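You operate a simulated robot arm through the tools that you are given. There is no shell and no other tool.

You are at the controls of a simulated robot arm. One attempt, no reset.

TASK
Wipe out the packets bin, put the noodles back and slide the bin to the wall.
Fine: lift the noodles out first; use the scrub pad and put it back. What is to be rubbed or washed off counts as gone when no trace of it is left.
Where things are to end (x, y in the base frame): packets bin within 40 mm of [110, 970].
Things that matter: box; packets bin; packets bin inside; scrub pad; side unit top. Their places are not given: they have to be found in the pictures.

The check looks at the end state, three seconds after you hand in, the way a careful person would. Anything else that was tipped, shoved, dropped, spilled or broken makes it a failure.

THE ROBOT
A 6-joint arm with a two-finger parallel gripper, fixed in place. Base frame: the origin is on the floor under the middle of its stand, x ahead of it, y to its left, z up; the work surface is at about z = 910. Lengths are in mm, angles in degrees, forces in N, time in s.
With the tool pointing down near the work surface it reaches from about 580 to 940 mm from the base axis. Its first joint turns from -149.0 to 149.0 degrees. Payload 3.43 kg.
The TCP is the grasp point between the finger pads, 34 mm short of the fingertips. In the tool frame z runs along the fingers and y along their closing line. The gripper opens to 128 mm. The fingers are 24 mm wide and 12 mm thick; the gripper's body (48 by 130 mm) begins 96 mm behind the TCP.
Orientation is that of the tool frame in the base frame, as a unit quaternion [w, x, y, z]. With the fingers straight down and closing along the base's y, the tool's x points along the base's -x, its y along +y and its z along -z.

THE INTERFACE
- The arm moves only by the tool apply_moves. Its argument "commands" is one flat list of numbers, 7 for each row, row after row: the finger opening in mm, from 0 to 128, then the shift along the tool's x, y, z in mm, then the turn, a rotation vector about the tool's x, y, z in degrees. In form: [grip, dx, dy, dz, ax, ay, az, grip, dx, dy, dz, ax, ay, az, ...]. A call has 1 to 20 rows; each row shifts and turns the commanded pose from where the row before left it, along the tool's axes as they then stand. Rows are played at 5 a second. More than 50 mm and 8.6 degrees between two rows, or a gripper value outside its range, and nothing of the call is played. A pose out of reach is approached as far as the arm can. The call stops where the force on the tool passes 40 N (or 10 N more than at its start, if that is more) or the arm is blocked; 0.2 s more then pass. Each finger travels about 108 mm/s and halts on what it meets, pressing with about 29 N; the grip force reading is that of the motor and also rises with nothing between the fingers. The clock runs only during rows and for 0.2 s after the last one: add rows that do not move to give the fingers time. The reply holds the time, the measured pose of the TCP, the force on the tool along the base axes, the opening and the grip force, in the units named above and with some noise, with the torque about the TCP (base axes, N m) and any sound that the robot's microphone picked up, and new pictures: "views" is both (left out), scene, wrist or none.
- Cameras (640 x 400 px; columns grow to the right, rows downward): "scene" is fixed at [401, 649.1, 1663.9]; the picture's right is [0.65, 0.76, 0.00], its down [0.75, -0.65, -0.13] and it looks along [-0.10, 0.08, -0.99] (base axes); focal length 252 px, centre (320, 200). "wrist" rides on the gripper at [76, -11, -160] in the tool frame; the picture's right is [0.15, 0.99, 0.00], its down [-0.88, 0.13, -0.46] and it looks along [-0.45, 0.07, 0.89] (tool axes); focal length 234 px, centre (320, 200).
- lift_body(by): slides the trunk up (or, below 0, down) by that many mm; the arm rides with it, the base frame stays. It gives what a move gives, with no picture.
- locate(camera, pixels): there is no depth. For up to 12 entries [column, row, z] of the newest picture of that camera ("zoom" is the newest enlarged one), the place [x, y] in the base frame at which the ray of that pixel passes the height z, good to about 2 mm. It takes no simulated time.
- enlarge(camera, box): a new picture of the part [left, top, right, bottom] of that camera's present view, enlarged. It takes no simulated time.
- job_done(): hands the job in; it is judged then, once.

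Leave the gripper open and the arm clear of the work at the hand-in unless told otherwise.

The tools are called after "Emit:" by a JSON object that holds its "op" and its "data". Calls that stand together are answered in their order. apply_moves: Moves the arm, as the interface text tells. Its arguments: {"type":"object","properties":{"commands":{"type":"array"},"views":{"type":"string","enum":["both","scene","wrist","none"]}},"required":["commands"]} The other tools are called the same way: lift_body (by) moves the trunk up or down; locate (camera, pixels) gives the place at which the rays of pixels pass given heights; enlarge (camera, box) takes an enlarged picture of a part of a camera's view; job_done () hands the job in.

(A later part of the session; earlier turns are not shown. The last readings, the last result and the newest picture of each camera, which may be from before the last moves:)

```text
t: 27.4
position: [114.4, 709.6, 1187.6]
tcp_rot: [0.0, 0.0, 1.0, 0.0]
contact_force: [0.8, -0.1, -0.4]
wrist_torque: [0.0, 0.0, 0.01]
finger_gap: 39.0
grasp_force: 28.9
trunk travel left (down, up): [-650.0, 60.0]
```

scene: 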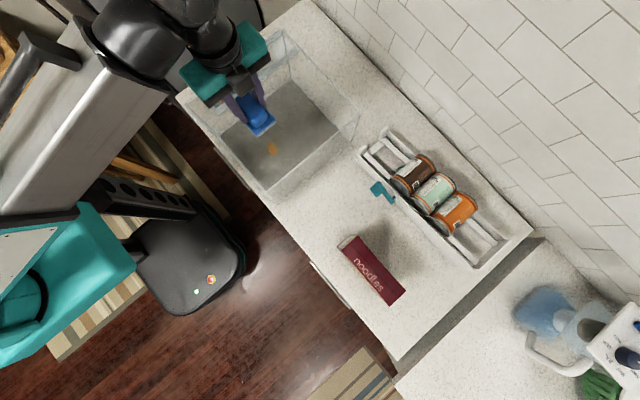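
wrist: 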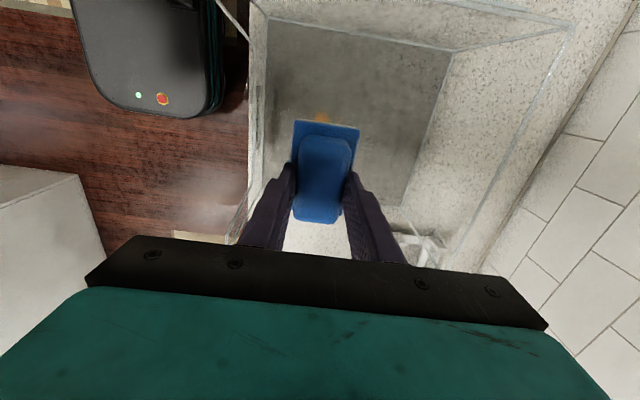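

I enlarge both views on the bin floor to map the stain extents and splatter.

Emit:
{"op": "enlarge", "data": {"camera": "scene", "box": [250, 125, 300, 165]}}

Emit:
{"op": "enlarge", "data": {"camera": "wrist", "box": [240, 20, 460, 220]}}

```text
10.00 times, centred on (275, 145) of scene
```

zoom: 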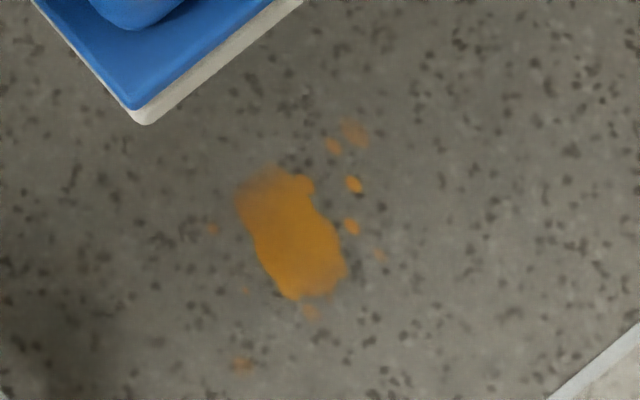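

```text
2.00 times, centred on (350, 120) of wrist
```

zoom: 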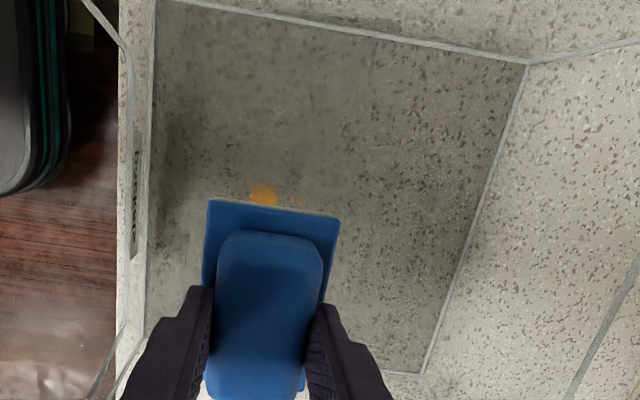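

Emit:
{"op": "locate", "data": {"camera": "scene", "pixels": [[278.5, 138, 913], [276.2, 139.7, 913], [278.5, 143.4, 913], [278.1, 147.6, 913], [281.1, 150.4, 913], [264.3, 147.9, 913], [267.7, 154.1, 913], [273.8, 156, 913], [267.1, 161.5, 913], [266.5, 143, 913], [272.5, 146, 913], [278, 153, 913]]}}

Emit:
{"op": "enlarge", "data": {"camera": "scene", "box": [215, 75, 345, 195]}}

```text
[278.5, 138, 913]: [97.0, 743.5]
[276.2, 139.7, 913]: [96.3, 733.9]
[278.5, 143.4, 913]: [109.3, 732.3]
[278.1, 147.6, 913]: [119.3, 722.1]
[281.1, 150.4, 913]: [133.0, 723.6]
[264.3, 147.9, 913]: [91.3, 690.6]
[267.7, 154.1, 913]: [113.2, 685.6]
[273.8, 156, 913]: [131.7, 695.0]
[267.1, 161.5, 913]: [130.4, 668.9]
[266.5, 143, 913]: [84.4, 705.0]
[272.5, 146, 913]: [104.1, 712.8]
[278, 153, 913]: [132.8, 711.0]
```

```text
3.33 times, centred on (280, 135) of scene
```

zoom: 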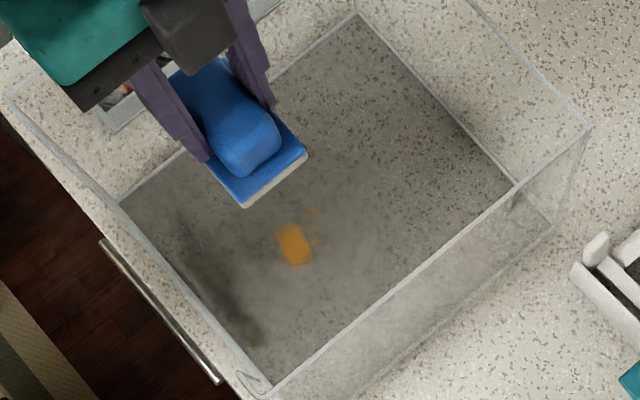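

Stain with splatter covers x 84–135, y 665–746. I'll start wiping from (112, 690): descend to near the floor (TCP z≈985) first.

Emit:
{"op": "apply_moves", "data": {"commands": [10, 2, -19, 20, 0, 0, 0, 10, 0, 0, 40, 0, 0, 0, 10, 0, 0, 40, 0, 0, 0, 10, 0, 0, 40, 0, 0, 0, 10, 0, 0, 35, 0, 0, 0, 10, 0, 0, 20, 0, 0, 0, 10, 0, 0, 10, 0, 0, 0, 10, 0, 0, 0, 0, 0, 0], "views": "wrist"}}

```text
t: 29.2
position: [112.2, 688.0, 981.7]
tcp_rot: [0.0, 0.0, 1.0, 0.0]
contact_force: [0.3, 0.4, -1.1]
wrist_torque: [0.01, -0.03, -0.03]
finger_gap: 38.9
grasp_force: 28.9
trunk travel left (down, up): [-650.0, 60.0]
```

wrist: 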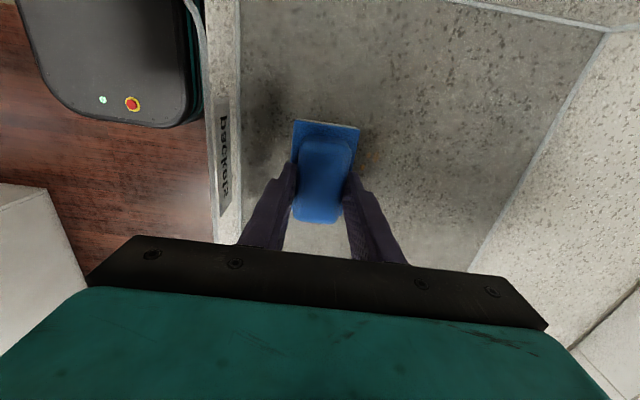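

Pad is ~13 mm above the floor. I lower in 2 mm steps until contact.

Emit:
{"op": "apply_moves", "data": {"commands": [10, 0, 0, 4, 0, 0, 0, 10, 0, 0, 3, 0, 0, 0, 10, 0, 0, 2, 0, 0, 0, 10, 0, 0, 1, 0, 0, 0, 10, 0, 0, 1, 0, 0, 0, 10, 0, 0, 0, 0, 0, 0], "views": "none"}}

```text
t: 30.6
position: [111.5, 688.5, 973.0]
tcp_rot: [0.0, 0.0, 1.0, -0.001]
contact_force: [0.2, 0.0, -0.6]
wrist_torque: [0.0, 0.03, -0.01]
finger_gap: 39.0
grasp_force: 28.8
trunk travel left (down, up): [-650.0, 60.0]
```

Emit:
{"op": "apply_moves", "data": {"commands": [10, 0, 0, 1, 0, 0, 0, 10, 0, 0, 1, 0, 0, 0, 10, 0, 0, 1, 0, 0, 0, 10, 0, 0, 0, 0, 0, 0], "views": "none"}}

```text
t: 31.6
position: [112.3, 689.8, 969.2]
tcp_rot: [0.0, 0.0, 1.0, 0.001]
contact_force: [-0.5, -0.4, -0.5]
wrist_torque: [0.0, 0.0, 0.01]
finger_gap: 39.1
grasp_force: 29.4
trunk travel left (down, up): [-650.0, 60.0]
```

Emit:
{"op": "apply_moves", "data": {"commands": [10, 0, 0, 1, 0, 0, 0, 10, 0, 0, 1, 0, 0, 0, 10, 0, 0, 0, 0, 0, 0], "views": "none"}}

```text
t: 32.4
position: [110.9, 689.3, 969.1]
tcp_rot: [0.0, 0.0, 1.0, 0.001]
contact_force: [0.0, 4.4, 15.1]
wrist_torque: [0.0, 0.08, -0.01]
finger_gap: 39.1
grasp_force: 29.4
trunk travel left (down, up): [-650.0, 60.0]
```

Contact at 15 N. Now a first gentle stroke +y 55 mm, then back, watching the forces.

Emit:
{"op": "apply_moves", "data": {"commands": [10, 0, 6, 0, 0, 0, 0, 10, 0, 10, 0, 0, 0, 0, 10, 0, 10, 0, 0, 0, 0, 10, 0, 10, 0, 0, 0, 0, 10, 0, 10, 0, 0, 0, 0, 10, 0, 8, 0, 0, 0, 0, 10, 0, 0, 0, 0, 0, 0], "views": "both"}}

```text
t: 34.0
position: [111.2, 744.3, 969.4]
tcp_rot: [0.0, 0.0, 1.0, 0.0]
contact_force: [0.6, -1.0, 4.9]
wrist_torque: [-0.05, -0.07, 0.0]
finger_gap: 39.1
grasp_force: 29.1
trunk travel left (down, up): [-650.0, 60.0]
```

scene: 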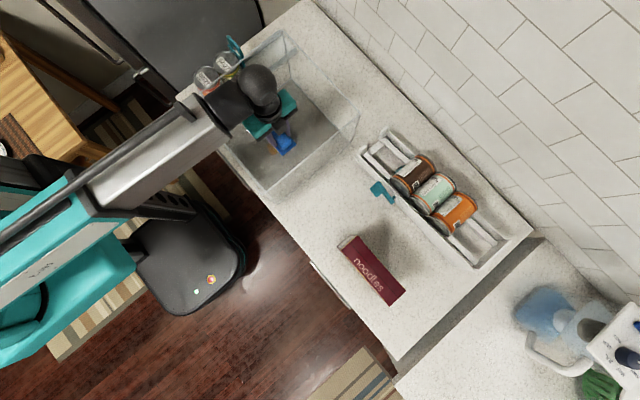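
wrist: 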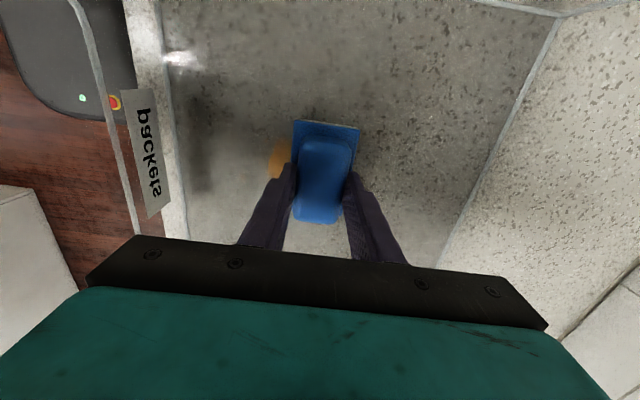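

The stain persists after one pass and force fell to 5 N. I press about 1 mm more and stroke back and forth repeatedly.

Emit:
{"op": "apply_moves", "data": {"commands": [10, 0, 0, 1, 0, 0, 0, 10, 0, -10, 0, 0, 0, 0, 10, 0, -10, 0, 0, 0, 0, 10, 0, -10, 0, 0, 0, 0, 10, 0, -10, 0, 0, 0, 0, 10, 0, -10, 0, 0, 0, 0, 10, 0, -10, 0, 0, 0, 0, 10, 0, -10, 0, 0, 0, 0, 10, 0, -8, 0, 0, 0, 0, 10, 0, 8, 0, 0, 0, 0, 10, 0, 10, 0, 0, 0, 0, 10, 0, 10, 0, 0, 0, 0, 10, 0, 10, 0, 0, 0, 0, 10, 0, 10, 0, 0, 0, 0, 10, 0, 10, 0, 0, 0, 0, 10, 0, 10, 0, 0, 0, 0, 10, 0, 10, 0, 0, 0, 0, 10, 0, 0, 0, 0, 0, 0], "views": "both"}}

```text
t: 37.8
position: [111.0, 740.9, 966.8]
tcp_rot: [0.0, 0.0, 1.0, 0.001]
contact_force: [1.0, -5.5, 26.1]
wrist_torque: [-0.33, 0.01, 0.02]
finger_gap: 39.1
grasp_force: 28.9
trunk travel left (down, up): [-650.0, 60.0]
```

scene: 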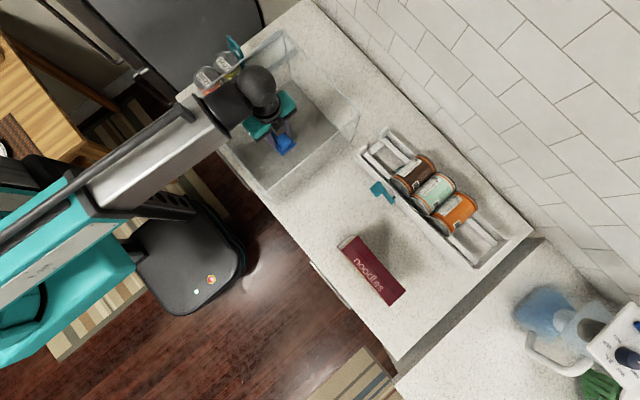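
wrist: 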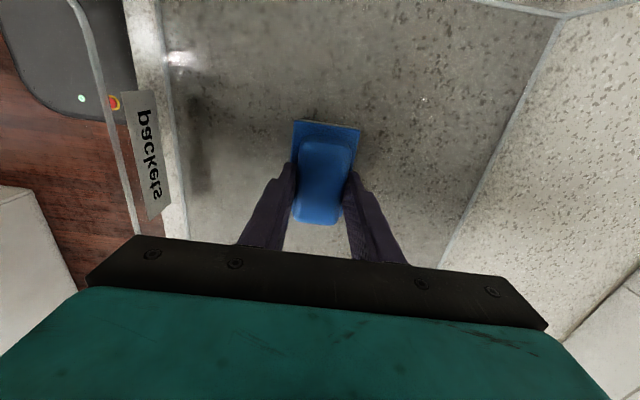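

The orange is gone where visible; force now 26 N. I ease 0.4 mm and run passes offset to x≈93 and x≈130 to cover the splatter edges.

Emit:
{"op": "apply_moves", "data": {"commands": [10, 8, 0, -0.4, 0, 0, 0, 10, 10, 0, 0, 0, 0, 0, 10, 0, -10, 0, 0, 0, 0, 10, 0, -12, 0, 0, 0, 0, 10, 0, -12, 0, 0, 0, 0, 10, 0, -12, 0, 0, 0, 0, 10, 0, -12, 0, 0, 0, 0, 10, 0, -12, 0, 0, 0, 0, 10, 0, -12, 0, 0, 0, 0, 10, -12, 0, 0, 0, 0, 0, 10, -12, 0, 0, 0, 0, 0, 10, -12, 0, 0, 0, 0, 0, 10, 0, 12, 0, 0, 0, 0, 10, 0, 12, 0, 0, 0, 0, 10, 0, 12, 0, 0, 0, 0, 10, 0, 12, 0, 0, 0, 0, 10, 0, 12, 0, 0, 0, 0, 10, 0, 12, 0, 0, 0, 0, 10, 0, 10, 0, 0, 0, 0, 10, 0, 0, 0, 0, 0, 0], "views": "both"}}

```text
t: 42.0
position: [128.7, 741.8, 968.0]
tcp_rot: [0.001, 0.0, 1.0, 0.0]
contact_force: [-0.1, -0.4, -0.5]
wrist_torque: [-0.01, -0.05, 0.02]
finger_gap: 39.1
grasp_force: 29.0
trunk travel left (down, up): [-650.0, 60.0]
```

scene: 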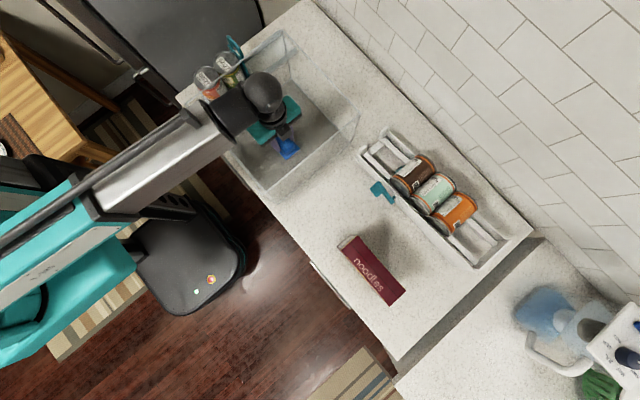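
wrist: 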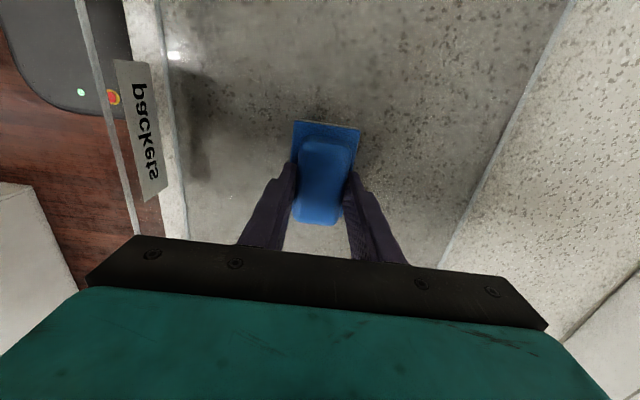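

Contact was lost at the end (−0.5 N). I lower 1 mm, then redo passes at x≈129 and ≈111.

Emit:
{"op": "apply_moves", "data": {"commands": [10, 0, 0, 1, 0, 0, 0, 10, 0, 0, 0, 0, 0, 0], "views": "none"}}

```text
t: 42.6
position: [128.9, 740.9, 967.4]
tcp_rot: [0.0, 0.0, 1.0, 0.002]
contact_force: [-0.5, 1.5, 8.9]
wrist_torque: [-0.06, 0.0, 0.02]
finger_gap: 39.2
grasp_force: 29.2
trunk travel left (down, up): [-650.0, 60.0]
```

Emit:
{"op": "apply_moves", "data": {"commands": [10, 0, 0, 0.4, 0, 0, 0, 10, 0, -12, 0, 0, 0, 0, 10, 0, -12, 0, 0, 0, 0, 10, 0, -12, 0, 0, 0, 0, 10, 0, -12, 0, 0, 0, 0, 10, 0, -12, 0, 0, 0, 0, 10, 0, -12, 0, 0, 0, 0, 10, 0, -12, 0, 0, 0, 0, 10, 0, 0, 0, 0, 0, 0], "views": "none"}}

```text
t: 44.6
position: [130.3, 658.7, 967.8]
tcp_rot: [0.0, -0.001, 1.0, 0.0]
contact_force: [1.3, 2.7, 15.9]
wrist_torque: [0.12, 0.05, -0.03]
finger_gap: 39.1
grasp_force: 28.8
trunk travel left (down, up): [-650.0, 60.0]
```

Contact held at 16 N. Stroke back +y, shift to x≈95, and stroke −y.

Emit:
{"op": "apply_moves", "data": {"commands": [10, 0, 12, 0, 0, 0, 0, 10, 0, 12, 0, 0, 0, 0, 10, 0, 12, 0, 0, 0, 0, 10, 0, 12, 0, 0, 0, 0, 10, 0, 12, 0, 0, 0, 0, 10, 0, 12, 0, 0, 0, 0, 10, 0, 12, 0, 0, 0, 0, 10, 12, 0, 0, 0, 0, 0, 10, 12, 0, 0, 0, 0, 0, 10, 12, 0, 0, 0, 0, 0, 10, 0, -12, 0, 0, 0, 0, 10, 0, -12, 0, 0, 0, 0, 10, 0, -12, 0, 0, 0, 0, 10, 0, -12, 0, 0, 0, 0, 10, 0, -12, 0, 0, 0, 0, 10, 0, -12, 0, 0, 0, 0, 10, 0, -12, 0, 0, 0, 0, 10, 0, 0, 0, 0, 0, 0], "views": "none"}}

```text
t: 48.4
position: [93.6, 658.1, 966.0]
tcp_rot: [0.0, 0.0, 1.0, 0.001]
contact_force: [0.2, 3.0, 18.6]
wrist_torque: [0.14, 0.04, 0.01]
finger_gap: 39.1
grasp_force: 28.7
trunk travel left (down, up): [-650.0, 60.0]
```

Good contact (19 N). One more loop: +y at x≈94, shift to x≈112, −y; then lift 60 mm to look.

Emit:
{"op": "apply_moves", "data": {"commands": [10, 0, 12, 0, 0, 0, 0, 10, 0, 12, 0, 0, 0, 0, 10, 0, 12, 0, 0, 0, 0, 10, 0, 12, 0, 0, 0, 0, 10, 0, 12, 0, 0, 0, 0, 10, 0, 12, 0, 0, 0, 0, 10, 0, 12, 0, 0, 0, 0, 10, -9, 0, 0, 0, 0, 0, 10, -9, 0, 0, 0, 0, 0, 10, 0, -12, 0, 0, 0, 0, 10, 0, -12, 0, 0, 0, 0, 10, 0, -12, 0, 0, 0, 0, 10, 0, -12, 0, 0, 0, 0, 10, 0, -12, 0, 0, 0, 0, 10, 0, -12, 0, 0, 0, 0, 10, 0, -6, 0, 0, 0, 0, 10, 0, 0, 0, 0, 0, 0], "views": "none"}}

```text
t: 52.0
position: [111.5, 666.2, 966.7]
tcp_rot: [0.001, 0.0, 1.0, 0.0]
contact_force: [-0.4, -0.1, 3.2]
wrist_torque: [-0.02, -0.01, 0.0]
finger_gap: 39.2
grasp_force: 29.0
trunk travel left (down, up): [-650.0, 60.0]
```

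Now lift the pad out above the rim so I can inspect the floor.

Emit:
{"op": "apply_moves", "data": {"commands": [10, 0, 0, -10, 0, 0, 0, 10, 0, 0, -30, 0, 0, 0, 10, 0, 0, -40, 0, 0, 0, 10, 0, 0, -40, 0, 0, 0, 10, 0, 0, -40, 0, 0, 0, 10, 0, 0, -40, 0, 0, 0, 10, 0, 0, -25, 0, 0, 0, 10, 0, 0, 0, 0, 0, 0], "views": "both"}}

Emit:
{"op": "enlarge", "data": {"camera": "scene", "box": [245, 120, 305, 170]}}

Emit:
{"op": "enlarge", "data": {"camera": "scene", "box": [210, 70, 350, 200]}}

Emit:
{"op": "enlarge", "data": {"camera": "wrist", "box": [240, 0, 520, 220]}}

```text
t: 53.8
position: [112.3, 665.2, 1192.1]
tcp_rot: [0.0, 0.0, 1.0, 0.0]
contact_force: [0.0, -0.3, -0.1]
wrist_torque: [-0.01, -0.01, 0.0]
finger_gap: 39.1
grasp_force: 29.1
trunk travel left (down, up): [-650.0, 60.0]
```

scene: 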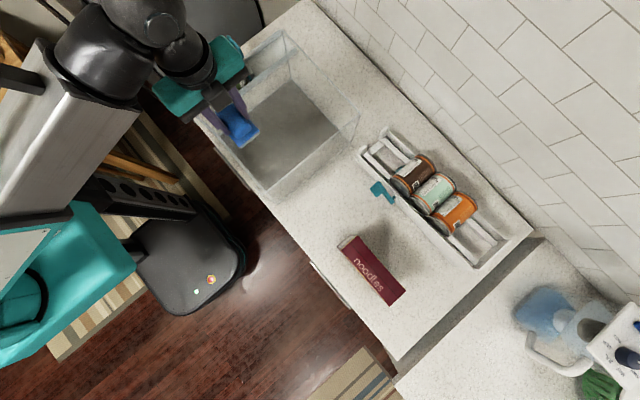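
wrist: 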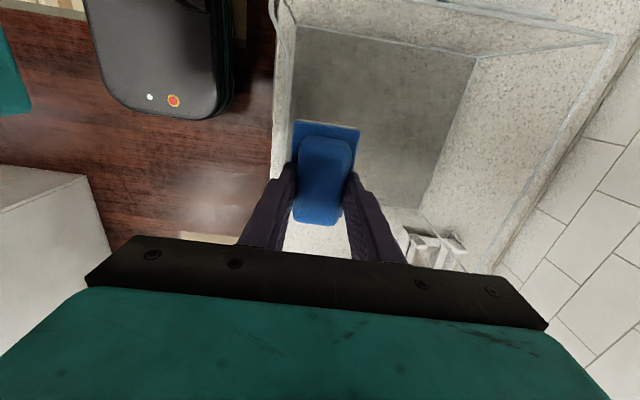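

```text
8.00 times, centred on (275, 145) of scene
```

zoom: 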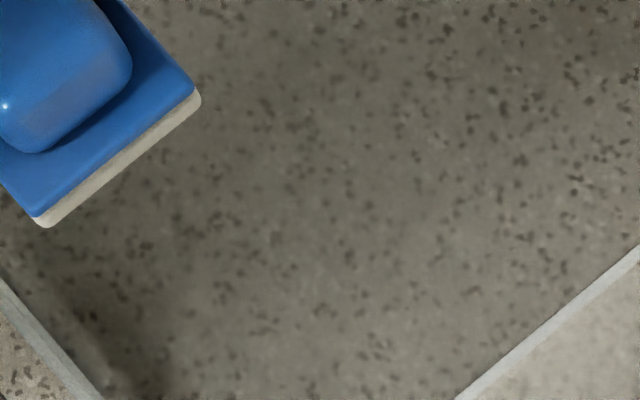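

```text
3.08 times, centred on (280, 135) of scene
```

zoom: 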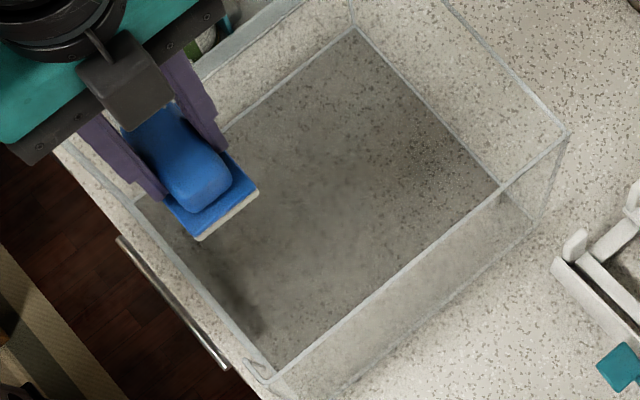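

```text
1.82 times, centred on (380, 110) of wrist
```

zoom: 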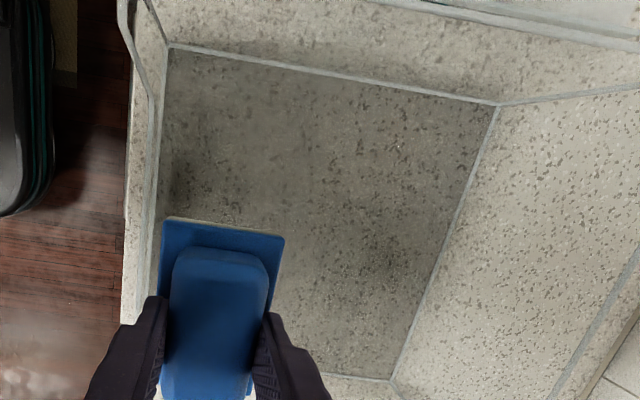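

No orange is left on the floor in either view; the dark band by the front lip matches the shadow of the "packets" label. Now carry the pad back above its home (388, 676).

Emit:
{"op": "apply_moves", "data": {"commands": [10, -20, 1, 0, 0, 0, 0, 10, -38, 1, 0, 0, 0, 0, 10, -38, 1, 0, 0, 0, 0, 10, -38, 2, 0, 0, 0, 0, 10, -38, 2, 0, 0, 0, 0, 10, -38, 1, 0, 0, 0, 0, 10, -38, 1, 0, 0, 0, 0, 10, -28, 1, 0, 0, 0, 0, 10, 0, 0, 0, 0, 0, 0], "views": "both"}}

Emit:
{"op": "enlarge", "data": {"camera": "scene", "box": [190, 20, 370, 210]}}

```text
t: 55.8
position: [386.2, 677.2, 1191.6]
tcp_rot: [0.0, 0.0, 1.0, 0.0]
contact_force: [-0.3, 0.0, -1.0]
wrist_torque: [0.01, -0.01, -0.02]
finger_gap: 39.2
grasp_force: 29.3
trunk travel left (down, up): [-650.0, 60.0]
```

scene: 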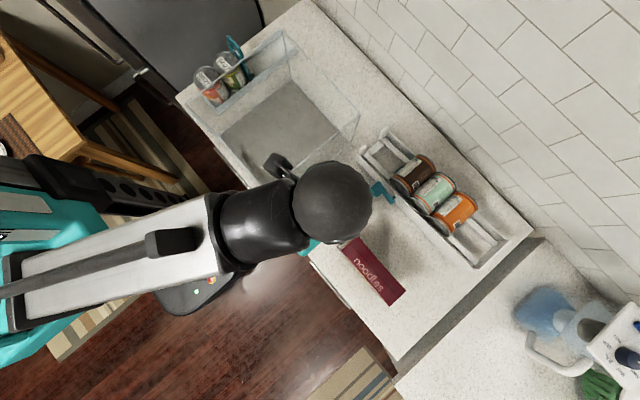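
wrist: 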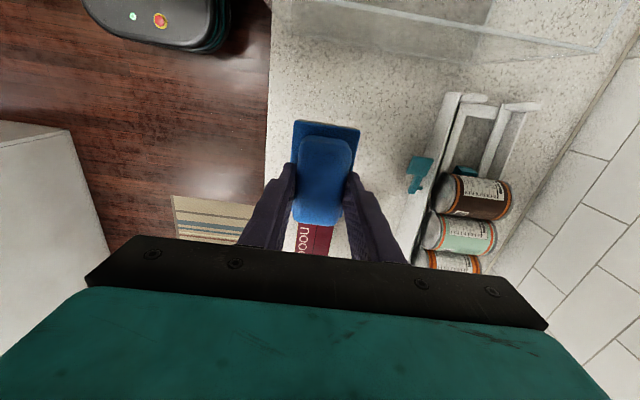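

```text
2.11 times, centred on (280, 115) of scene
```

zoom: 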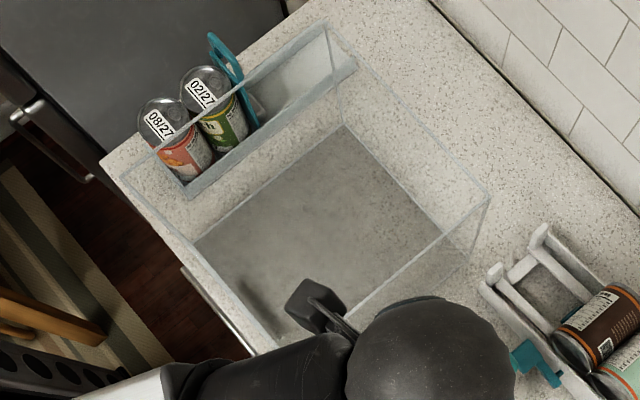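

Bin floor is clean. Descend with the pad to just above the counter (TCP z≈975).

Emit:
{"op": "apply_moves", "data": {"commands": [10, -1, -1, 30, 0, 0, 0, 10, 0, 0, 40, 0, 0, 0, 10, 0, 0, 40, 0, 0, 0, 10, 0, 0, 40, 0, 0, 0, 10, 0, 0, 35, 0, 0, 0, 10, 0, 0, 20, 0, 0, 0, 10, 0, 0, 10, 0, 0, 0, 10, 0, 0, 0, 0, 0, 0], "views": "wrist"}}

```text
t: 57.6
position: [389.6, 674.4, 977.1]
tcp_rot: [0.0, 0.001, 1.0, 0.0]
contact_force: [-0.3, 0.8, -1.5]
wrist_torque: [-0.03, 0.01, -0.01]
finger_gap: 38.9
grasp_force: 29.1
trunk travel left (down, up): [-650.0, 60.0]
```

wrist: 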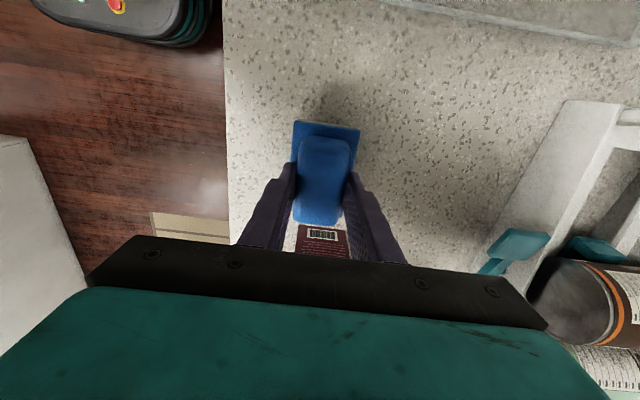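

Emit:
{"op": "apply_moves", "data": {"commands": [10, 0, 0, 4, 0, 0, 0, 10, 0, 0, 3, 0, 0, 0, 10, 0, 0, 1, 0, 0, 0, 10, 0, 0, 1, 0, 0, 0, 10, 0, 0, 1, 0, 0, 0, 10, 0, 0, 0, 0, 0, 0], "views": "none"}}

```text
t: 59.0
position: [389.0, 674.1, 966.6]
tcp_rot: [-0.001, 0.0, 1.0, -0.001]
contact_force: [0.2, 0.6, -0.8]
wrist_torque: [-0.04, 0.0, -0.01]
finger_gap: 39.1
grasp_force: 29.1
trunk travel left (down, up): [-650.0, 60.0]
```

Not yet touching; I lower by 1 mm steps.

Emit:
{"op": "apply_moves", "data": {"commands": [10, 0, 0, 1, 0, 0, 0, 10, 0, 0, 1, 0, 0, 0, 10, 0, 0, 0, 0, 0, 0], "views": "none"}}

```text
t: 59.8
position: [388.6, 673.6, 964.0]
tcp_rot: [0.0, 0.001, 1.0, 0.0]
contact_force: [0.4, -0.2, -1.3]
wrist_torque: [0.02, 0.0, 0.0]
finger_gap: 39.3
grasp_force: 29.0
trunk travel left (down, up): [-650.0, 60.0]
```

Emit:
{"op": "apply_moves", "data": {"commands": [10, 0, 0, 1, 0, 0, 0, 10, 0, 0, 0, 0, 0, 0, 10, 0, 0, 0, 0, 0, 0], "views": "none"}}

```text
t: 60.6
position: [388.1, 674.5, 962.9]
tcp_rot: [0.0, 0.001, 1.0, 0.0]
contact_force: [0.1, -0.4, -1.1]
wrist_torque: [0.01, -0.01, 0.01]
finger_gap: 39.3
grasp_force: 29.0
trunk travel left (down, up): [-650.0, 60.0]
```

Emit:
{"op": "apply_moves", "data": {"commands": [10, 0, 0, 1, 0, 0, 0, 10, 0, 0, 1, 0, 0, 0, 10, 0, 0, 0, 0, 0, 0], "views": "wrist"}}

```text
t: 61.4
position: [389.0, 672.5, 964.0]
tcp_rot: [0.001, -0.001, 1.0, 0.002]
contact_force: [1.2, 0.8, 11.0]
wrist_torque: [-0.12, 0.12, 0.0]
finger_gap: 39.3
grasp_force: 29.2
trunk travel left (down, up): [-650.0, 60.0]
```

wrist: 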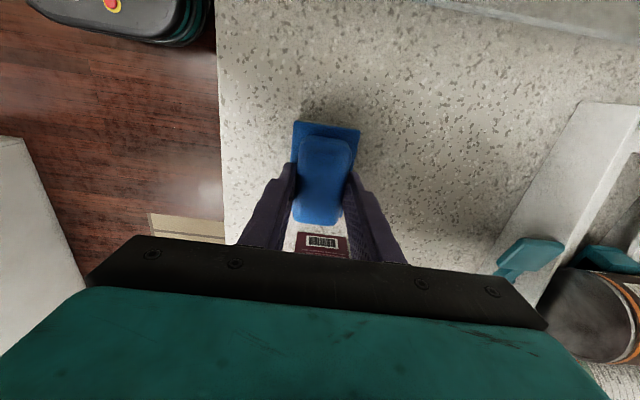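

Contact (11 N). I open the fingers to release the pad and rise straight up.

Emit:
{"op": "apply_moves", "data": {"commands": [10, 0, 0, -1, 0, 0, 0, 45, 0, 0, 0, 0, 0, 0, 70, 0, 0, 0, 0, 0, 0, 100, 0, 0, 0, 0, 0, 0, 100, 0, 0, -15, 0, 0, 0, 100, 0, 0, -40, 0, 0, 0, 100, 0, 0, -40, 0, 0, 0, 100, 0, 0, -40, 0, 0, 0, 100, 0, 0, -40, 0, 0, 0, 100, 0, 0, 0, 0, 0, 0], "views": "both"}}

```text
t: 63.6
position: [386.8, 672.4, 1137.0]
tcp_rot: [0.0, 0.0, 1.0, 0.0]
contact_force: [-0.5, 0.0, -0.7]
wrist_torque: [0.0, 0.04, 0.02]
finger_gap: 100.0
grasp_force: 0.1
trunk travel left (down, up): [-650.0, 60.0]
```

scene: 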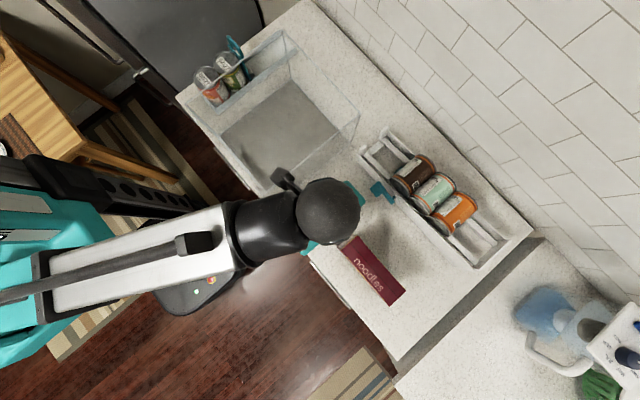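
wrist: 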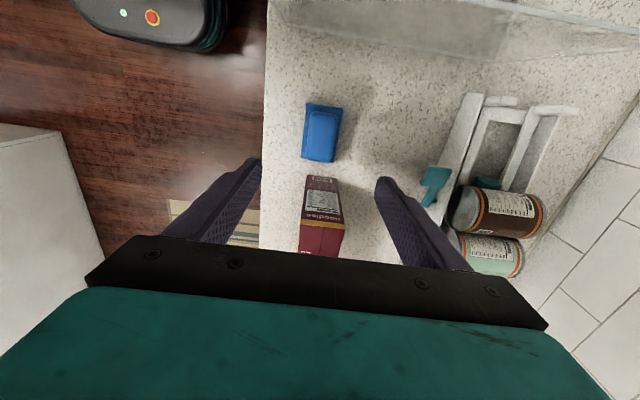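

Pad is back at its place. Now move over the noodles box at (548, 687).

Emit:
{"op": "apply_moves", "data": {"commands": [112, -20, 1, 0, 0, 0, 0, 112, -35, 3, 0, 0, 0, 0, 112, -38, 4, 0, 0, 0, 0, 112, -38, 4, 0, 0, 0, 0, 112, -29, 2, 0, 0, 0, 0, 112, 0, 0, 0, 0, 0, 0], "views": "both"}}

```text
t: 65.0
position: [548.2, 686.3, 1139.2]
tcp_rot: [0.0, 0.0, 1.0, 0.0]
contact_force: [0.2, -0.9, 0.5]
wrist_torque: [0.01, 0.01, 0.0]
finger_gap: 111.9
grasp_force: 0.0
trunk travel left (down, up): [-650.0, 60.0]
```

scene: 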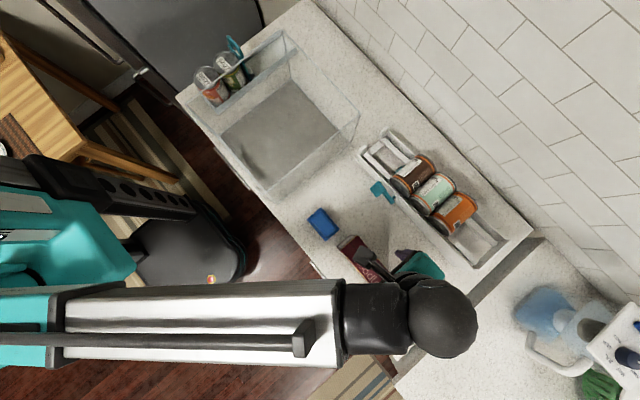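
wrist: 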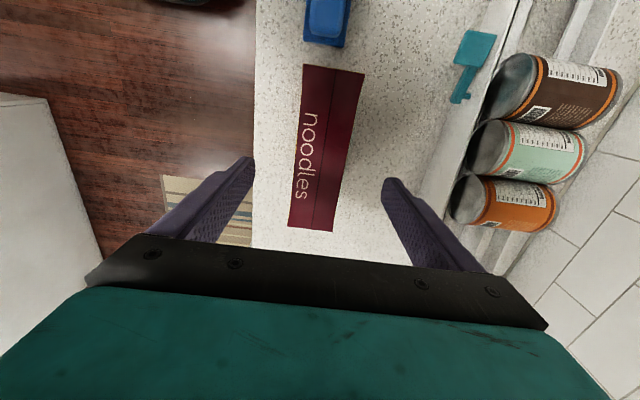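

The bin is in clear view; I inspect it closely for any traces, plus the pad's place.

Emit:
{"op": "enlarge", "data": {"camera": "scene", "box": [215, 110, 285, 195]}}

Emit:
{"op": "enlarge", "data": {"camera": "scene", "box": [260, 70, 345, 170]}}

Emit:
{"op": "enlarge", "data": {"camera": "scene", "box": [290, 180, 360, 260]}}

```text
4.71 times, centred on (250, 152) of scene
```

zoom: 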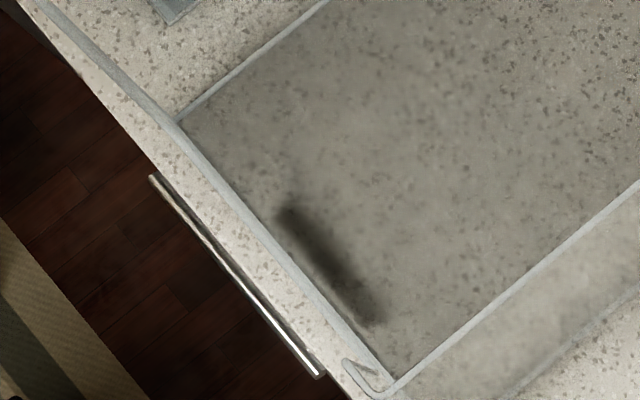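

```text
4.00 times, centred on (302, 120) of scene
```

zoom: 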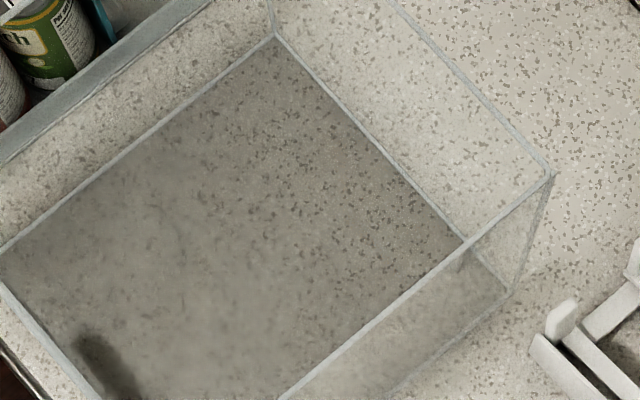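

```text
5.00 times, centred on (325, 220) of scene
```

zoom: 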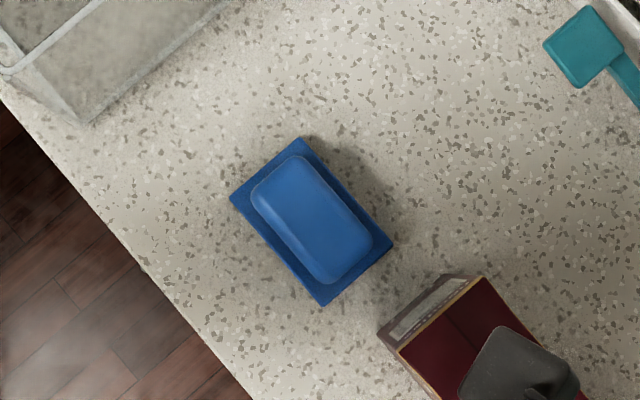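

The floor is clean of orange; the pad sits in its old place. I check the dark band by the front lip: if it spans y>632 where I wiped, it must be the label's shadow.

Emit:
{"op": "enlarge", "data": {"camera": "scene", "box": [230, 140, 275, 185]}}

```text
8.89 times, centred on (252, 162) of scene
```

zoom: 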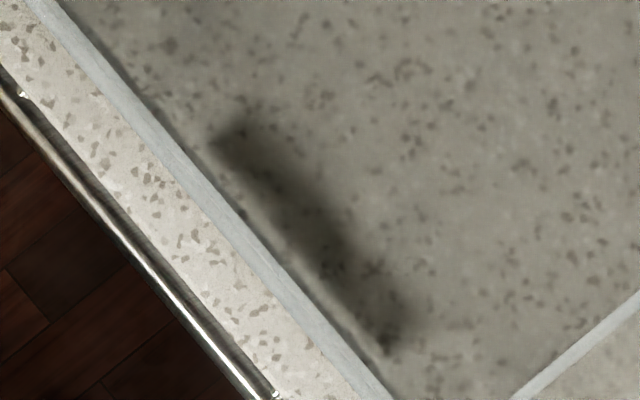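

Emit:
{"op": "locate", "data": {"camera": "zoom", "pixels": [[213, 143, 913], [385, 355, 913], [245, 118, 913], [410, 318, 913], [330, 220, 913], [285, 240, 913], [345, 205, 913]]}}

```text
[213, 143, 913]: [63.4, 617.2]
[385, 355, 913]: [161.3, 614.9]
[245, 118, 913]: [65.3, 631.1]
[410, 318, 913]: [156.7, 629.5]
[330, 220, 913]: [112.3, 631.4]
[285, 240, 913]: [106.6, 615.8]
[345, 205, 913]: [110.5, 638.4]
```

The band is a clean rectangle x 63–160, y 616–632, exactly the label's x-extent, with speckles visible through: it's the label's shadow. Now descend on the noodles to TCP z≈1030.

Emit:
{"op": "apply_moves", "data": {"commands": [112, 0, 0, 35, 0, 0, 0, 112, 0, 0, 35, 0, 0, 0, 112, 0, 0, 25, 0, 0, 0, 112, 0, 0, 14, 0, 0, 0, 112, 0, 0, 0, 0, 0, 0, 70, 0, 0, 0, 0, 0, 0, 40, 0, 0, 0, 0, 0, 0, 40, 0, 0, 0, 0, 0, 0, 40, 0, 0, 0, 0, 0, 0], "views": "wrist"}}

```text
t: 67.0
position: [548.7, 685.8, 1029.0]
tcp_rot: [0.0, -0.001, 1.0, 0.0]
contact_force: [-0.2, -0.7, -0.6]
wrist_torque: [0.01, -0.09, -0.06]
finger_gap: 54.9
grasp_force: 28.7
trunk travel left (down, up): [-650.0, 60.0]
```

wrist: 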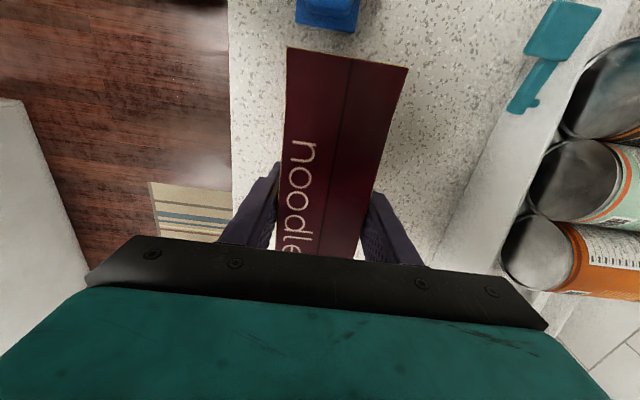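

Gripped at 54.9 mm. Lift ~155 mm here, then move in −x while rising to 1247 before the bin wall.

Emit:
{"op": "apply_moves", "data": {"commands": [40, 0, 0, -8, 0, 0, 0, 40, 0, 0, -20, 0, 0, 0, 40, 0, 0, -25, 0, 0, 0, 40, 0, 0, -25, 0, 0, 0, 40, 0, 0, -25, 0, 0, 0, 40, 0, 0, -25, 0, 0, 0, 40, 10, 0, -22, 0, 0, 0, 40, 25, 3, -15, 0, 0, 0, 40, 28, 3, -15, 0, 0, 0, 40, 28, 3, -15, 0, 0, 0, 40, 28, 3, -15, 0, 0, 0, 40, 20, 3, -10, 0, 0, 0, 40, 0, 0, 0, 0, 0, 0], "views": "both"}}

```text
t: 69.8
position: [409.0, 702.3, 1248.1]
tcp_rot: [0.0, 0.0, 1.0, 0.0]
contact_force: [-0.2, -0.6, -3.7]
wrist_torque: [-0.02, 0.04, 0.01]
finger_gap: 54.9
grasp_force: 28.2
trunk travel left (down, up): [-650.0, 60.0]
```

scene: 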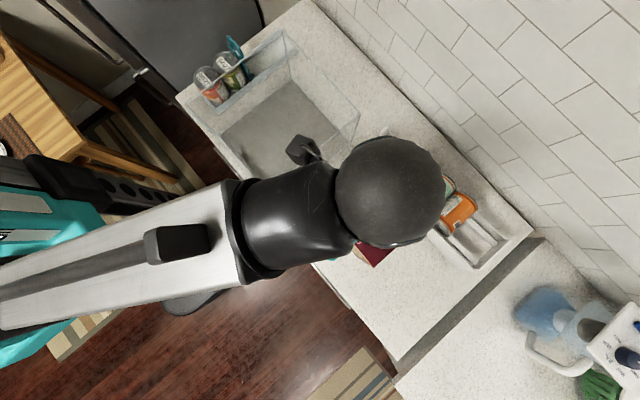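
wrist: 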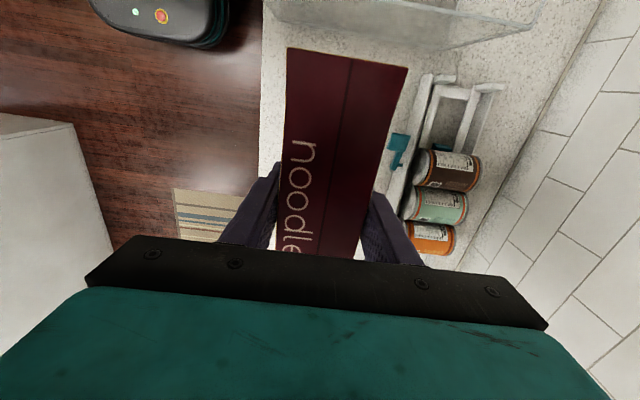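

Carry it over the bin to (114, 713).

Emit:
{"op": "apply_moves", "data": {"commands": [40, 15, 0, 0, 0, 0, 0, 40, 28, 1, 0, 0, 0, 0, 40, 28, 1, 0, 0, 0, 0, 40, 28, 1, 0, 0, 0, 0, 40, 28, 1, 0, 0, 0, 0, 40, 28, 1, 0, 0, 0, 0, 40, 28, 1, 0, 0, 0, 0, 40, 28, 1, 0, 0, 0, 0, 40, 28, 1, 0, 0, 0, 0, 40, 28, 1, 0, 0, 0, 0, 40, 20, 1, 0, 0, 0, 0, 40, 8, 1, 0, 0, 0, 0, 40, 0, 0, 0, 0, 0, 0], "views": "both"}}

```text
t: 72.6
position: [114.0, 714.8, 1248.4]
tcp_rot: [0.0, 0.0, 1.0, 0.001]
contact_force: [0.5, 0.0, -2.8]
wrist_torque: [0.01, 0.02, 0.02]
finger_gap: 54.7
grasp_force: 28.4
trunk travel left (down, up): [-650.0, 60.0]
```

scene: 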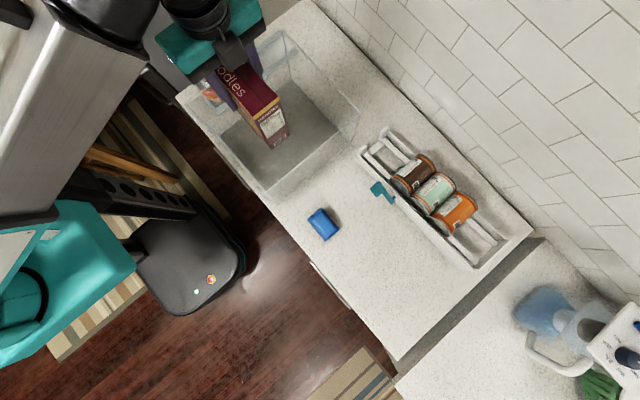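
wrist: 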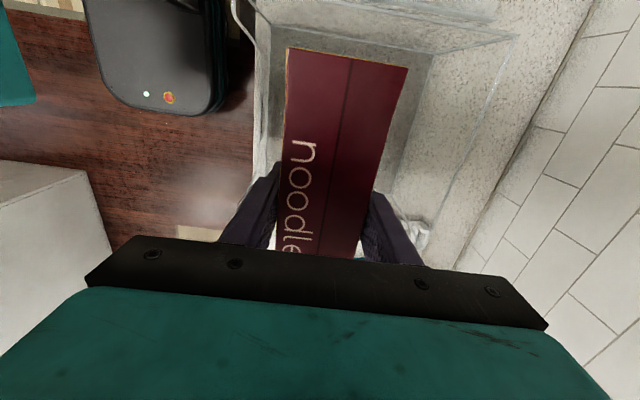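

Positioned over the bin. Lower about 205 mm to TCP z≈1043.

Emit:
{"op": "apply_moves", "data": {"commands": [40, 0, 0, 15, 0, 0, 0, 40, 0, 0, 30, 0, 0, 0, 40, 0, 0, 32, 0, 0, 0, 40, 0, 0, 32, 0, 0, 0, 40, 0, 0, 32, 0, 0, 0, 40, 0, 0, 30, 0, 0, 0, 40, 0, 0, 20, 0, 0, 0, 40, 0, 0, 14, 0, 0, 0, 40, 0, 0, 0, 0, 0, 0], "views": "both"}}

```text
t: 74.6
position: [113.9, 714.2, 1043.8]
tcp_rot: [0.0, 0.0, 1.0, 0.001]
contact_force: [0.5, 1.2, -3.6]
wrist_torque: [0.02, -0.06, -0.02]
finger_gap: 54.6
grasp_force: 28.7
trunk travel left (down, up): [-650.0, 60.0]
```

scene: 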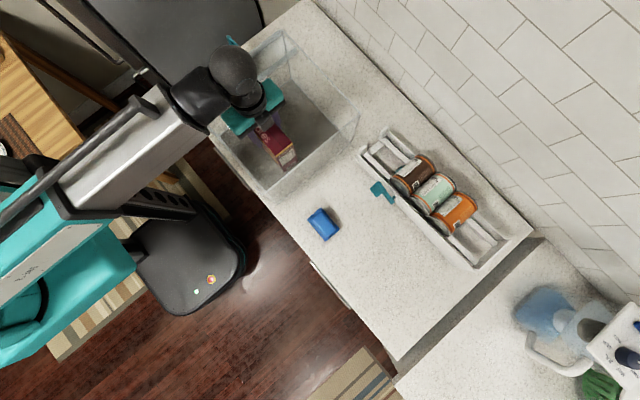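
wrist: 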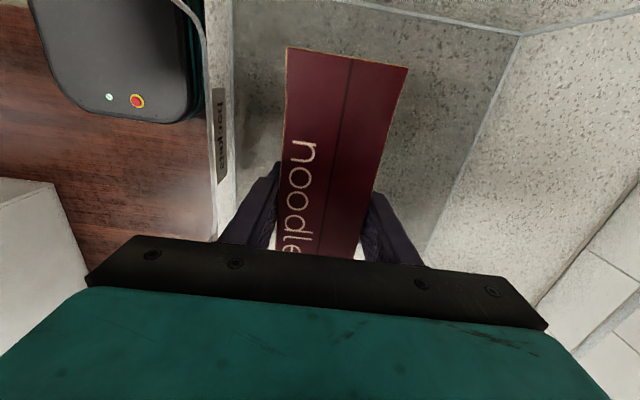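

Lower in small steps to contact.

Emit:
{"op": "apply_moves", "data": {"commands": [40, 0, 0, 4, 0, 0, 0, 40, 0, 0, 3, 0, 0, 0, 40, 0, 0, 1, 0, 0, 0, 40, 0, 0, 1, 0, 0, 0, 40, 0, 0, 0, 0, 0, 0], "views": "none"}}

```text
t: 75.8
position: [114.6, 714.2, 1033.9]
tcp_rot: [0.001, -0.001, 1.0, 0.0]
contact_force: [-1.0, 0.5, -3.5]
wrist_torque: [0.02, -0.01, 0.01]
finger_gap: 54.8
grasp_force: 28.4
trunk travel left (down, up): [-650.0, 60.0]
```

Emit:
{"op": "apply_moves", "data": {"commands": [40, 0, 0, 1, 0, 0, 0, 40, 0, 0, 1, 0, 0, 0, 40, 0, 0, 0, 0, 0, 0], "views": "none"}}

```text
t: 76.6
position: [114.2, 714.6, 1032.3]
tcp_rot: [0.0, 0.0, 1.0, 0.0]
contact_force: [-0.8, -1.1, 0.3]
wrist_torque: [-0.03, -0.01, -0.02]
finger_gap: 54.9
grasp_force: 28.8
trunk travel left (down, up): [-650.0, 60.0]
```

The weight is now carried by the bin floor (reading 0.3 N). I release and rise 100+ mm.

Emit:
{"op": "apply_moves", "data": {"commands": [40, 0, 0, 0.5, 0, 0, 0, 58, 0, 0, 0, 0, 0, 0, 75, 0, 0, 0, 0, 0, 0, 112, 0, 0, 0, 0, 0, 0, 112, 0, 0, 0, 0, 0, 0, 112, 0, 0, -15, 0, 0, 0, 112, 0, 0, -40, 0, 0, 0, 112, 0, 0, -40, 0, 0, 0, 112, 0, 0, -40, 0, 0, 0, 112, 0, 0, 0, 0, 0, 0], "views": "both"}}

```text
t: 78.8
position: [115.7, 715.2, 1167.2]
tcp_rot: [0.0, 0.001, 1.0, 0.0]
contact_force: [0.7, 0.0, -0.2]
wrist_torque: [-0.02, 0.0, 0.04]
finger_gap: 112.1
grasp_force: 0.0
trunk travel left (down, up): [-650.0, 60.0]
```

scene: 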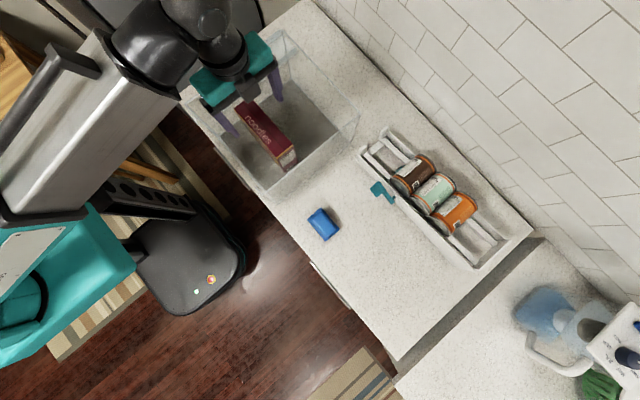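
wrist: 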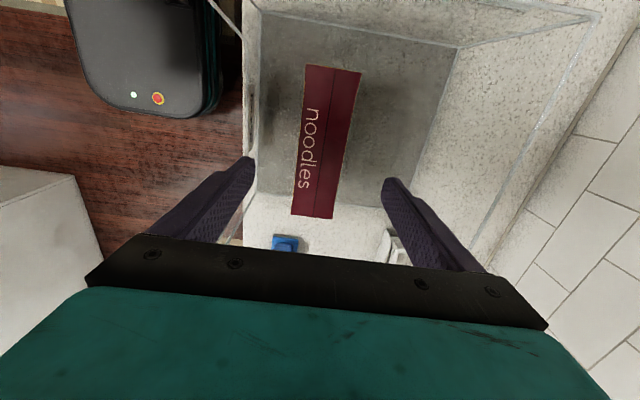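

The noodles box is back upright in the bin. For the push I'll turn the tool 90° about its axis so the open fingers straddle along x and push the front wall at two points. Rotate in place at height first.

Emit:
{"op": "apply_moves", "data": {"commands": [112, 0, 0, -10, 0, 0, -8, 112, 0, 0, -10, 0, 0, -8, 112, 0, 0, 0, 0, 0, -8, 112, 0, 0, 0, 0, 0, -8, 112, 0, 0, 0, 0, 0, -8, 112, 0, 0, 0, 0, 0, -8, 112, 0, 0, 0, 0, 0, -8, 112, 0, 0, 0, 0, 0, -8, 112, 0, 0, 0, 0, 0, -8, 112, 0, 0, 0, 0, 0, -8, 112, 0, 0, 0, 0, 0, -8, 112, 0, 0, 0, 0, 0, -2, 128, 0, 0, 0, 0, 0, 0], "views": "both"}}

```text
t: 80.2
position: [112.8, 715.0, 1187.5]
tcp_rot: [-0.003, -0.372, 0.928, 0.002]
contact_force: [-18.2, 8.5, 0.6]
wrist_torque: [-1.68, -3.05, -1.78]
finger_gap: 111.9
grasp_force: 0.0
trunk travel left (down, up): [-650.0, 60.0]
stopped in row 6: the force on the tool passed its limit at 104 N (the readings are from after the stop); the commanded pose is now the measured one
```

scene: 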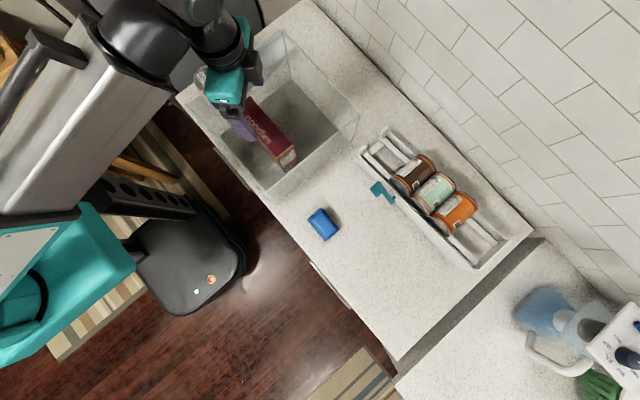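
wrist: 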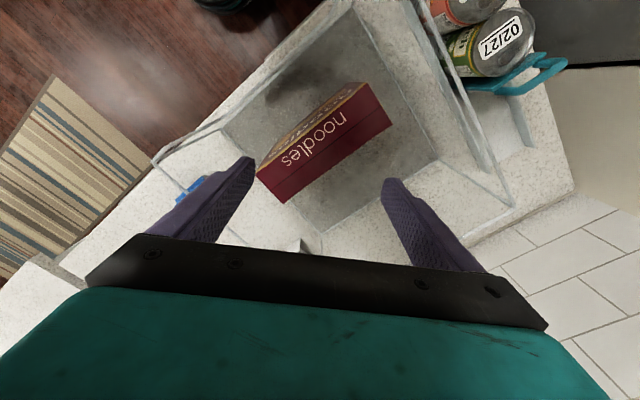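

The turn was stopped by a self-contact: at −43° the camera side swung toward the forearm (nothing at z>1150 otherwise). I turn back the other way to free it.

Emit:
{"op": "apply_moves", "data": {"commands": [112, 0, 0, 0, 0, 0, 4, 112, 0, 0, 0, 0, 0, 8, 112, 0, 0, 0, 0, 0, 8, 112, 0, 0, 0, 0, 0, 8, 112, 0, 0, 0, 0, 0, 8, 112, 0, 0, 0, 0, 0, 7.7, 112, 0, 0, 0, 0, 0, 0], "views": "both"}}

```text
t: 81.8
position: [112.4, 714.4, 1185.4]
tcp_rot: [-0.003, 0.0, 1.0, 0.002]
contact_force: [1.1, -0.7, 0.1]
wrist_torque: [0.03, 0.0, -0.03]
finger_gap: 112.1
grasp_force: 0.0
trunk travel left (down, up): [-650.0, 60.0]
```

scene: 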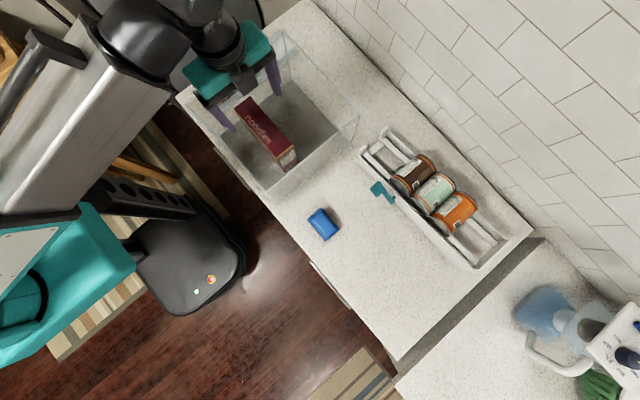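
wrist: 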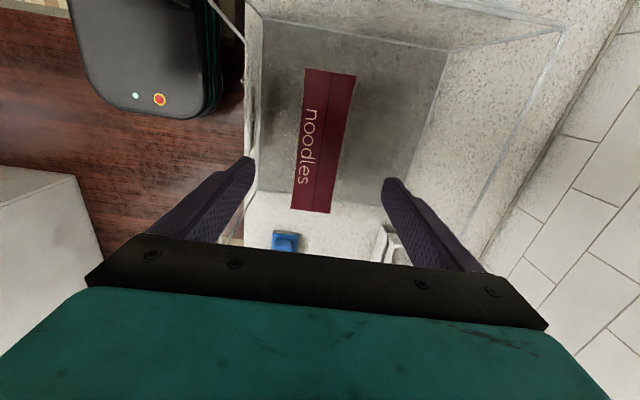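

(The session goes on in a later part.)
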